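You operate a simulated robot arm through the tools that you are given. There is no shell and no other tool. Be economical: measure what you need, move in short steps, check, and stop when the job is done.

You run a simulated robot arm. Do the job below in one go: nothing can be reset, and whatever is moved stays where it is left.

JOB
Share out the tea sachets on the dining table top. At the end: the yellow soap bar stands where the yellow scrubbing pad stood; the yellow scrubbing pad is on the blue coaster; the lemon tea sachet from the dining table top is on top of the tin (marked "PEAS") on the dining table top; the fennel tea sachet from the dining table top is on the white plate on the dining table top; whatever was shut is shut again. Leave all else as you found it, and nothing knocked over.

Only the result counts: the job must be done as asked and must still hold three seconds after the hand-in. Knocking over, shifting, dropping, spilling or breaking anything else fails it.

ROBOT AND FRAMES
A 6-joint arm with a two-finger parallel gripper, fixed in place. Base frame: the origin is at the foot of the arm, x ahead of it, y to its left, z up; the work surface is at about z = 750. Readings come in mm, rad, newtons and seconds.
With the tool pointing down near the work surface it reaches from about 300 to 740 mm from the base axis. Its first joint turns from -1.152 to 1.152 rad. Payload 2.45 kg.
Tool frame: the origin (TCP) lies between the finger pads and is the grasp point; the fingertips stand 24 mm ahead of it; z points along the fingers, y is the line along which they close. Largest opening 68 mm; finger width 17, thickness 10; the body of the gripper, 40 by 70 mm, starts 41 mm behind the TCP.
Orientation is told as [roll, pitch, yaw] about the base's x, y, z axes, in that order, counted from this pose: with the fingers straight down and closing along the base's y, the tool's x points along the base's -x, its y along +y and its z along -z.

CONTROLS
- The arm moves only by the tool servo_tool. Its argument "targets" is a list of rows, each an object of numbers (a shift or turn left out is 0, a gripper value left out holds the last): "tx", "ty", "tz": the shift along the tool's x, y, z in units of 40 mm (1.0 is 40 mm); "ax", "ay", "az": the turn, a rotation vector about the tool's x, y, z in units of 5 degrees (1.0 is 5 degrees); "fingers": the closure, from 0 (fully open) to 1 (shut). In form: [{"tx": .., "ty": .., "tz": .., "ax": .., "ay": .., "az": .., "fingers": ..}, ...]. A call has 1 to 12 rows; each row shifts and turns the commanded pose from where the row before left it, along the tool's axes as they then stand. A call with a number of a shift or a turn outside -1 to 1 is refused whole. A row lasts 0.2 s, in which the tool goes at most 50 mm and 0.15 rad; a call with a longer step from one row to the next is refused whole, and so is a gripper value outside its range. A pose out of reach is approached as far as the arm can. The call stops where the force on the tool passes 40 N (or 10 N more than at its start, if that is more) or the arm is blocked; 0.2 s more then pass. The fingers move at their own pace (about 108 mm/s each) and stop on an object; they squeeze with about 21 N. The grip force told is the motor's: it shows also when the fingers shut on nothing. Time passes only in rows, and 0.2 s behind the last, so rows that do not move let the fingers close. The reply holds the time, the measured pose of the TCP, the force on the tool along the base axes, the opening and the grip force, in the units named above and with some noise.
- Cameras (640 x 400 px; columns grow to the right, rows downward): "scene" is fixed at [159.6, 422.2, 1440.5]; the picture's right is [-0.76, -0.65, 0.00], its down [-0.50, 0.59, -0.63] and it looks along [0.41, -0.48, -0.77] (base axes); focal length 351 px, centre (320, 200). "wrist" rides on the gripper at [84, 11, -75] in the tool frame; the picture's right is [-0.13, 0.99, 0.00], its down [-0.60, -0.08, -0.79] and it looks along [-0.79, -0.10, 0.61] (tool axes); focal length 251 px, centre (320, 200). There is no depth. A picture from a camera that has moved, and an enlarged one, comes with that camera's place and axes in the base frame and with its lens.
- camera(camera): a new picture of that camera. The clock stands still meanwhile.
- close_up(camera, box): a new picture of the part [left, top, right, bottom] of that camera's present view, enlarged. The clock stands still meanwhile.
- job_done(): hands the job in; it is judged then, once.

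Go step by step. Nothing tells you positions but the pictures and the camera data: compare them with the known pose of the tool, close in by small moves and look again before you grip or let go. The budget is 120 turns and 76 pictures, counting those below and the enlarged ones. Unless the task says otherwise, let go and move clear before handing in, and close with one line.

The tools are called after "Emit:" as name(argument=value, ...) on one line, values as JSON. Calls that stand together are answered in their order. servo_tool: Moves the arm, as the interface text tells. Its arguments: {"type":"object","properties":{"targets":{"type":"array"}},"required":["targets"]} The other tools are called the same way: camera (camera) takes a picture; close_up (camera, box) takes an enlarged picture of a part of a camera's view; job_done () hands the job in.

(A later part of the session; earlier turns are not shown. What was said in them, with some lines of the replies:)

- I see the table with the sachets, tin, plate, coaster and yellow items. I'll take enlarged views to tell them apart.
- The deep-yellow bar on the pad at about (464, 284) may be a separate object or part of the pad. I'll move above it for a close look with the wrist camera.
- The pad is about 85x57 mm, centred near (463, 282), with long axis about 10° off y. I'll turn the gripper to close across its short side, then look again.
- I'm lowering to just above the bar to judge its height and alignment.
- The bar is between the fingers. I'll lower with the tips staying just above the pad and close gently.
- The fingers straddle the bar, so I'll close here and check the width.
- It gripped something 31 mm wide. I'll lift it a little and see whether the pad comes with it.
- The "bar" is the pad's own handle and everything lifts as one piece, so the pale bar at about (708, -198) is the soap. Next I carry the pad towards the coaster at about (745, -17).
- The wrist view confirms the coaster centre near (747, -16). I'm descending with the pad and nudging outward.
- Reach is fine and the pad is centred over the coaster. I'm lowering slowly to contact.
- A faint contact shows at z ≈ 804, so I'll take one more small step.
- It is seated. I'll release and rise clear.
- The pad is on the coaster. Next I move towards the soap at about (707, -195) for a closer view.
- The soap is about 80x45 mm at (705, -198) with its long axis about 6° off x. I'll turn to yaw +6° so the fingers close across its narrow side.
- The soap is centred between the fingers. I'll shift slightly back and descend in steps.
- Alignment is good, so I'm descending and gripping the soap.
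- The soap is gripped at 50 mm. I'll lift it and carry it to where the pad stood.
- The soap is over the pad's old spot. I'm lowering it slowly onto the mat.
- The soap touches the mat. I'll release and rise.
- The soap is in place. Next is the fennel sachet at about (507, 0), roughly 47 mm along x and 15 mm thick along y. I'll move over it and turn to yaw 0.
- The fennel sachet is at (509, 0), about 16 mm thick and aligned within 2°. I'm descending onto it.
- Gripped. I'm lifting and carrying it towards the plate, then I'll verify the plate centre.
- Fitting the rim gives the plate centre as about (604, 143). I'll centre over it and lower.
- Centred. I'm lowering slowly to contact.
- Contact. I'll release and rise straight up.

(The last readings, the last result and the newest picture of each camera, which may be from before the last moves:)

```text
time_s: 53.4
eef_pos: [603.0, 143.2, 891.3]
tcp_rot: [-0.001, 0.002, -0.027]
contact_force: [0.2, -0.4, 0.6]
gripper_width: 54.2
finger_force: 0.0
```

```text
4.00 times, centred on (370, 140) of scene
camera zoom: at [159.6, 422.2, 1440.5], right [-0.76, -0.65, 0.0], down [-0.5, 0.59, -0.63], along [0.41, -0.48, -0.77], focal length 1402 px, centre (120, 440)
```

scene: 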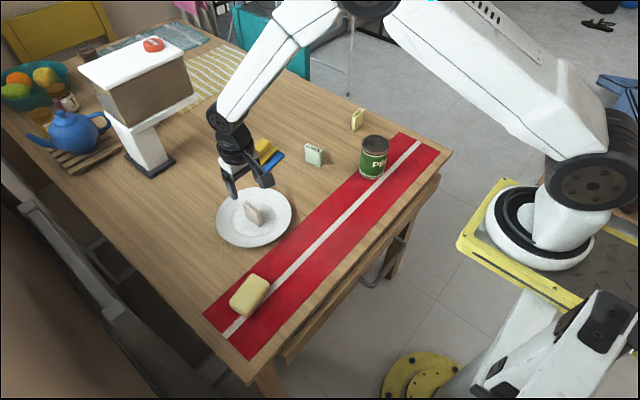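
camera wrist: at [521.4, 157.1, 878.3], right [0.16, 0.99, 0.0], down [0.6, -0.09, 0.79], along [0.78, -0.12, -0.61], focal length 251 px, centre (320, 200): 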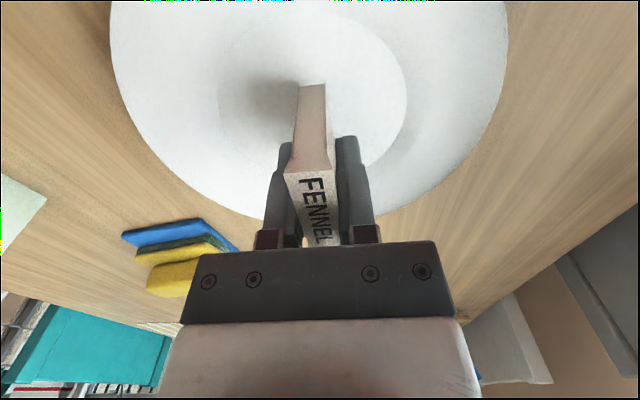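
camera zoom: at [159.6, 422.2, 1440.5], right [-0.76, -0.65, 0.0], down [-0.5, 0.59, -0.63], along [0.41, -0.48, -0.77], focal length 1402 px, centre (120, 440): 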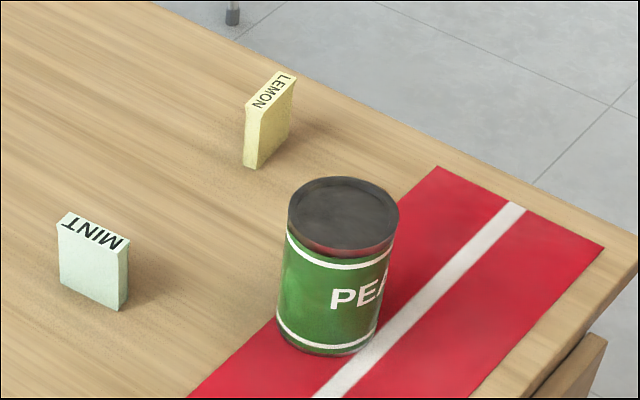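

Fennel is on the plate. The lemon sachet is at about (632, -304) with its long side roughly along y. I'm moving there and turning the gripper.

Emit:
servo_tool(targets=[{"ty": -0.95, "tx": -0.09, "tz": -0.2}, {"ty": -1, "tx": -0.09}, {"ty": -1, "tx": -0.09}, {"ty": -1, "tx": -0.09}, {"ty": -1, "tx": -0.09}, {"ty": -1, "tx": -0.09}, {"ty": -1, "tx": -0.09}, {"ty": -1, "tx": -0.09}, {"ty": -1, "tx": -0.09}, {"ty": -1, "tx": -0.09, "fingers": 0}, {"az": 1}, {"az": 1}])

Emit:
servo_tool(targets=[{"az": 1}, {"az": 1}, {"az": 1}, {"az": 1}, {"az": 1}, {"az": 1}, {"az": 1}, {"az": 1}, {"az": 1}, {"az": 1}, {"az": 1}, {"az": 1}])

Emit:
servo_tool(targets=[{"az": 1}, {"az": 1}, {}])

Emit:
camera(camera="wrist")

Emit:
close_up(camera="scene", box=[210, 170, 300, 255])

```text
time_s: 56.0
eef_pos: [629.8, -251.9, 899.0]
tcp_rot: [-0.001, -0.001, -0.201]
contact_force: [-0.5, 0.2, -0.6]
gripper_width: 67.8
finger_force: 0.0
```

```text
time_s: 58.6
eef_pos: [628.9, -253.8, 899.7]
tcp_rot: [0.0, 0.002, -1.25]
contact_force: [0.0, 0.5, -0.8]
gripper_width: 68.1
finger_force: 0.0
```

```text
time_s: 59.4
eef_pos: [629.2, -254.3, 898.6]
tcp_rot: [-0.001, 0.001, -1.423]
contact_force: [1.0, 0.9, 0.0]
gripper_width: 68.1
finger_force: 0.1
```

```text
31 pictures are left
camera wrist: at [627.6, -168.8, 974.5], right [1.0, 0.02, 0.0], down [0.01, -0.61, 0.79], along [0.01, -0.79, -0.61], focal length 251 px, centre (320, 200)
```

wrist: 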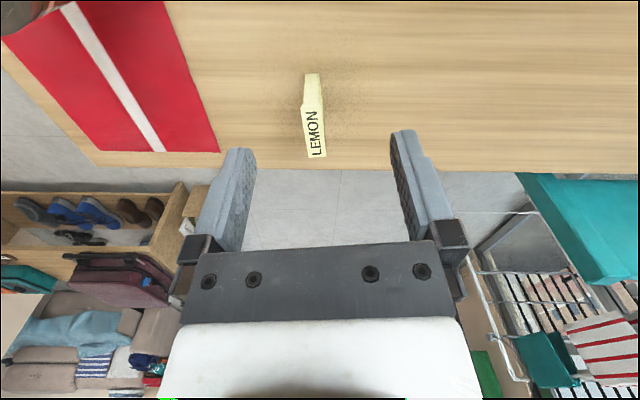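

```text
4.71 times, centred on (255, 212) of scene
camera zoom: at [159.6, 422.2, 1440.5], right [-0.76, -0.65, 0.0], down [-0.5, 0.59, -0.63], along [0.41, -0.48, -0.77], focal length 1650 px, centre (626, 141)
```

zoom: 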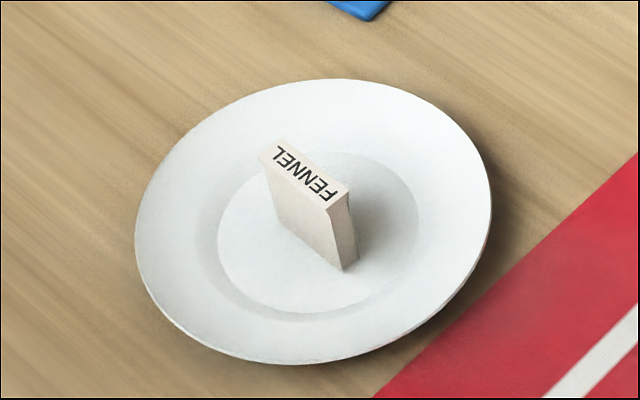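

The fennel sachet stands upright on the plate. I'll zoom on the lemon sachet.

Emit:
close_up(camera="wrist", box=[240, 65, 400, 165])

```text
4.00 times, centred on (320, 115) of wrist
camera zoom: at [627.6, -168.8, 974.5], right [1.0, 0.02, 0.0], down [0.01, -0.61, 0.79], along [0.01, -0.79, -0.61], focal length 1006 px, centre (320, 540)
```

zoom: 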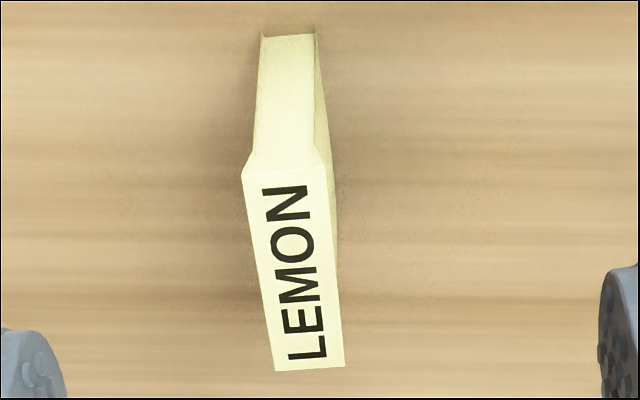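

The lemon sachet's top is centred at (624.6, -304) with yaw about -84°. I'm aligning and descending partway.

Emit:
servo_tool(targets=[{"az": 0.48}, {"tx": -0.61, "ty": -0.12}, {"tx": -0.61, "ty": -0.13}, {"tz": 0.9}, {"tz": 0.8}, {"tz": 0.5}, {}])

Emit:
camera(camera="wrist")

```text
time_s: 61.0
eef_pos: [624.6, -302.5, 811.5]
tcp_rot: [0.0, 0.0, -1.466]
contact_force: [0.2, 0.9, -0.6]
gripper_width: 68.0
finger_force: 0.0
```

```text
28 pictures are left
camera wrist: at [627.2, -217.3, 887.0], right [1.0, -0.02, 0.0], down [-0.01, -0.61, 0.79], along [-0.02, -0.79, -0.61], focal length 251 px, centre (320, 200)
```

wrist: 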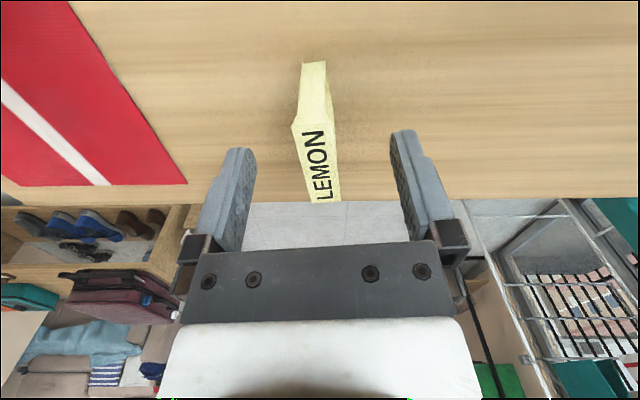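

Well aligned. I'm descending and gripping.

Emit:
servo_tool(targets=[{"tz": 0.4}, {"tz": 0.25}, {"fingers": 0.4}, {"fingers": 0.65}, {"fingers": 0.8}, {"fingers": 1}, {}])

Emit:
camera(camera="wrist")

```text
time_s: 62.6
eef_pos: [625.7, -302.4, 785.9]
tcp_rot: [-0.001, 0.001, -1.462]
contact_force: [-0.1, 0.2, 0.2]
gripper_width: 15.2
finger_force: 20.6
```

```text
27 pictures are left
camera wrist: at [627.3, -218.0, 860.8], right [1.0, -0.02, 0.0], down [-0.01, -0.61, 0.79], along [-0.02, -0.79, -0.61], focal length 251 px, centre (320, 200)
```

wrist: 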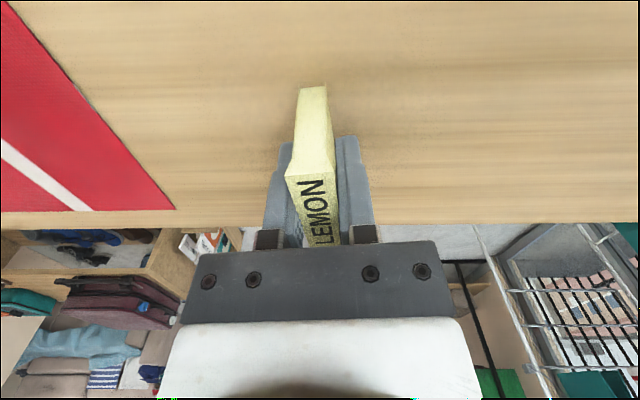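

Gripped. I'm lifting well above the tin and moving over it.

Emit:
servo_tool(targets=[{"tz": -0.5}, {"tz": -1}, {"tz": -1}, {"tz": -1}, {"tz": -0.8}, {"tx": 0.69, "ty": -0.617}, {"tx": 0.69, "ty": -0.617}, {"tx": 0.69, "ty": -0.617}, {"tx": 0.69, "ty": -0.617}, {"tx": 0.69, "ty": -0.617}, {}])

Emit:
camera(camera="wrist")

Emit:
close_up(camera="scene", box=[310, 90, 430, 190])

```text
time_s: 65.0
eef_pos: [488.6, -177.1, 957.6]
tcp_rot: [0.0, 0.0, -1.465]
contact_force: [0.2, 0.2, 0.1]
gripper_width: 15.1
finger_force: 21.3
```

```text
26 pictures are left
camera wrist: at [490.4, -92.5, 1032.2], right [1.0, -0.02, 0.0], down [-0.01, -0.61, 0.79], along [-0.02, -0.79, -0.61], focal length 251 px, centre (320, 200)
```

wrist: 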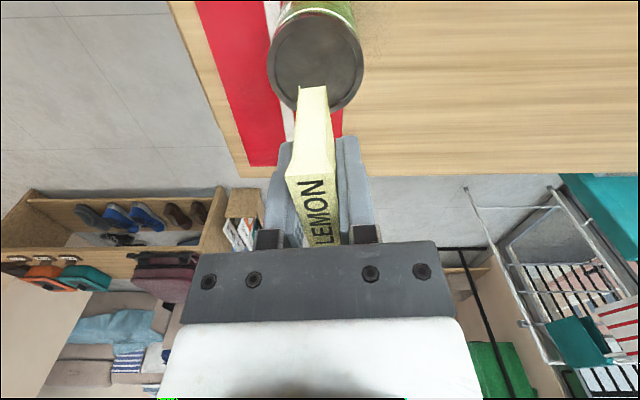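

```text
4.00 times, centred on (370, 140) of scene
camera zoom: at [159.5, 422.2, 1440.5], right [-0.76, -0.65, 0.0], down [-0.5, 0.59, -0.63], along [0.41, -0.48, -0.77], focal length 1402 px, centre (120, 440)
```

zoom: 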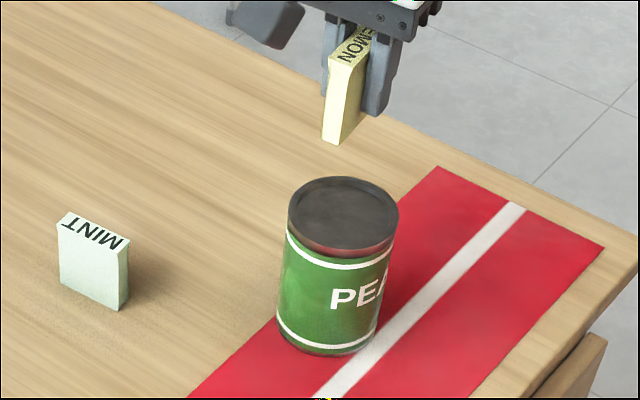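

The tin's top centre is at about (486, -176) at z ≈ 850. I'll fine-adjust and lower partway.

Emit:
servo_tool(targets=[{"tx": 0.057, "ty": -0.06}, {"tz": 0.8}, {"tz": 0.4}, {}])

Emit:
camera(camera="wrist")

Emit:
close_up(camera="scene", box=[310, 90, 430, 190])

```text
time_s: 66.0
eef_pos: [485.6, -175.6, 907.4]
tcp_rot: [0.0, 0.0, -1.464]
contact_force: [-1.4, 0.4, -0.9]
gripper_width: 15.0
finger_force: 20.8
```

```text
24 pictures are left
camera wrist: at [487.5, -91.6, 982.3], right [1.0, -0.02, 0.0], down [-0.01, -0.61, 0.79], along [-0.02, -0.79, -0.61], focal length 251 px, centre (320, 200)
```

wrist: 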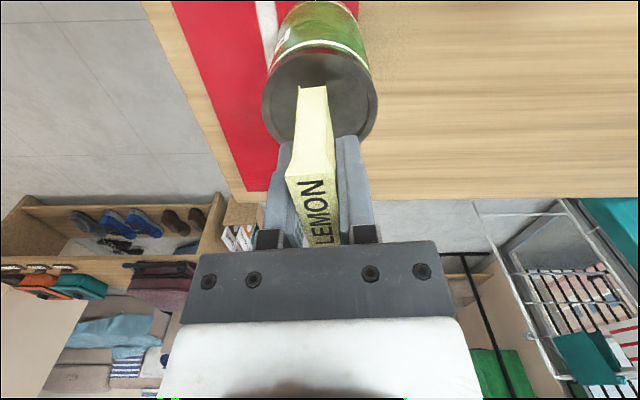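

```text
4.00 times, centred on (370, 140) of scene
camera zoom: at [159.6, 422.2, 1440.5], right [-0.76, -0.65, 0.0], down [-0.5, 0.59, -0.63], along [0.41, -0.48, -0.77], focal length 1402 px, centre (120, 440)
```

zoom: 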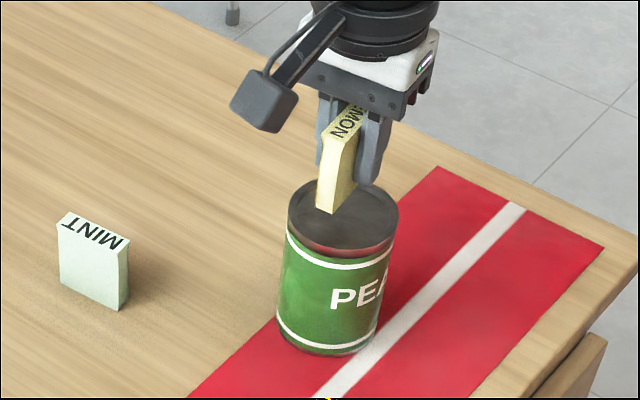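

The sachet is centred over the lid. I'm lowering gradually to contact.

Emit:
servo_tool(targets=[{"tz": 0.2}, {"tz": 0.1}, {"tz": 0.05}, {"tz": 0.04}, {}])

Emit:
close_up(camera="scene", box=[340, 105, 410, 165])

```text
time_s: 67.2
eef_pos: [484.4, -174.6, 891.8]
tcp_rot: [-0.001, 0.0, -1.465]
contact_force: [-0.1, -0.6, 0.1]
gripper_width: 15.1
finger_force: 20.9
```

```text
6.67 times, centred on (375, 135) of scene
camera zoom: at [159.6, 422.2, 1440.5], right [-0.76, -0.65, 0.0], down [-0.5, 0.59, -0.63], along [0.41, -0.48, -0.77], focal length 2338 px, centre (-47, 633)
```

zoom: 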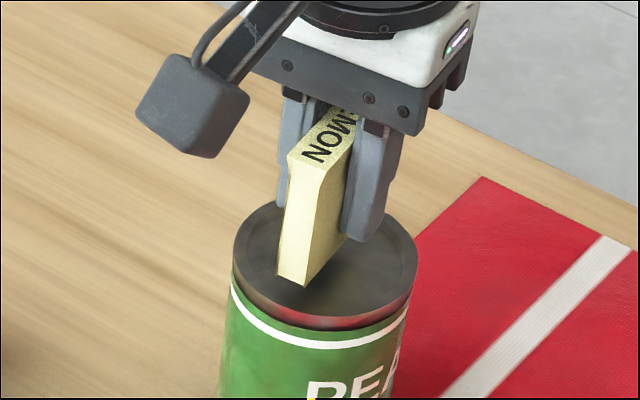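

Emit:
servo_tool(targets=[{"tz": 0.05, "tx": -0.03}, {"tz": 0.05}, {"tz": 0.03}, {}])

```text
time_s: 68.2
eef_pos: [485.7, -179.1, 887.7]
tcp_rot: [-0.001, -0.001, -1.464]
contact_force: [-0.7, 0.3, 0.2]
gripper_width: 15.0
finger_force: 21.3
```

Emit:
servo_tool(targets=[{"tz": 0.05, "tx": 0.02}, {"tz": 0.04}, {"tz": 0.03}, {}])

Emit:
close_up(camera="scene", box=[340, 105, 410, 165])

```text
time_s: 69.2
eef_pos: [485.5, -178.3, 885.5]
tcp_rot: [0.002, -0.001, -1.464]
contact_force: [-4.0, 1.7, 19.6]
gripper_width: 15.1
finger_force: 20.9
```

```text
6.67 times, centred on (375, 135) of scene
camera zoom: at [159.2, 422.4, 1440.5], right [-0.76, -0.65, 0.0], down [-0.5, 0.59, -0.63], along [0.41, -0.48, -0.77], focal length 2338 px, centre (-47, 633)
```

zoom: 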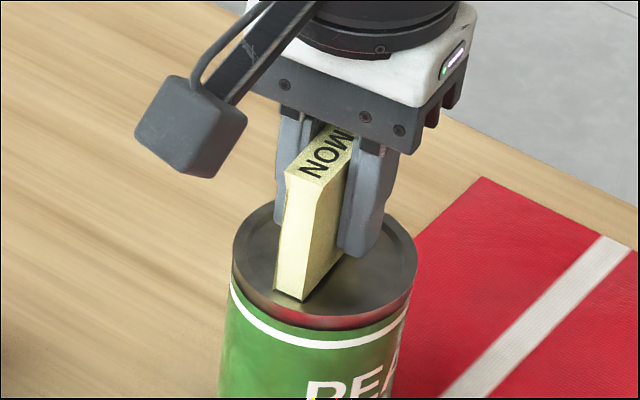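

The sachet is seated and centred on the lid. I'll ease the pressure, release and rise.

Emit:
servo_tool(targets=[{"tz": -0.03}, {"fingers": 0.75}, {"fingers": 0.5}, {"fingers": 0.3}, {"tz": -0.4}, {"tz": -1}, {"tz": -1}, {}])

Emit:
camera(camera="scene")

Emit:
close_up(camera="scene", box=[230, 90, 430, 215])

```text
time_s: 71.0
eef_pos: [482.1, -178.7, 979.7]
tcp_rot: [0.0, 0.001, -1.464]
contact_force: [0.4, -0.3, -0.2]
gripper_width: 47.6
finger_force: 0.0
```

```text
20 pictures are left
```

scene: 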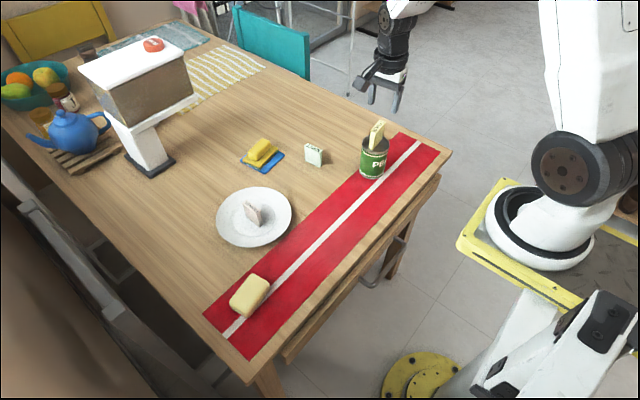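

```text
3.20 times, centred on (330, 152) of scene
camera zoom: at [159.6, 422.2, 1440.5], right [-0.76, -0.65, 0.0], down [-0.5, 0.59, -0.63], along [0.41, -0.48, -0.77], focal length 1122 px, centre (288, 352)
```

zoom: 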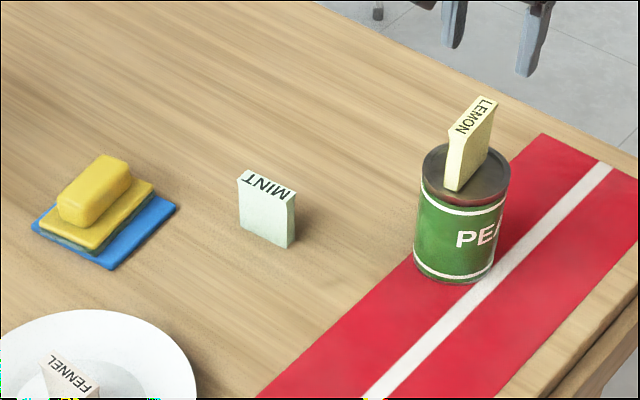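

The pad is on the coaster, the soap is on the pad's old spot, fennel stands on the plate and lemon on the tin. Nothing else has moved and the gripper is clear, so I'm handing in.

Emit:
job_done()

```text
The job is handed in.
```

The job is handed in: the pad is on the coaster, the soap is where the pad stood, fennel is on the plate and lemon is on the PEAS tin. I opened nothing, so there was nothing to shut again.
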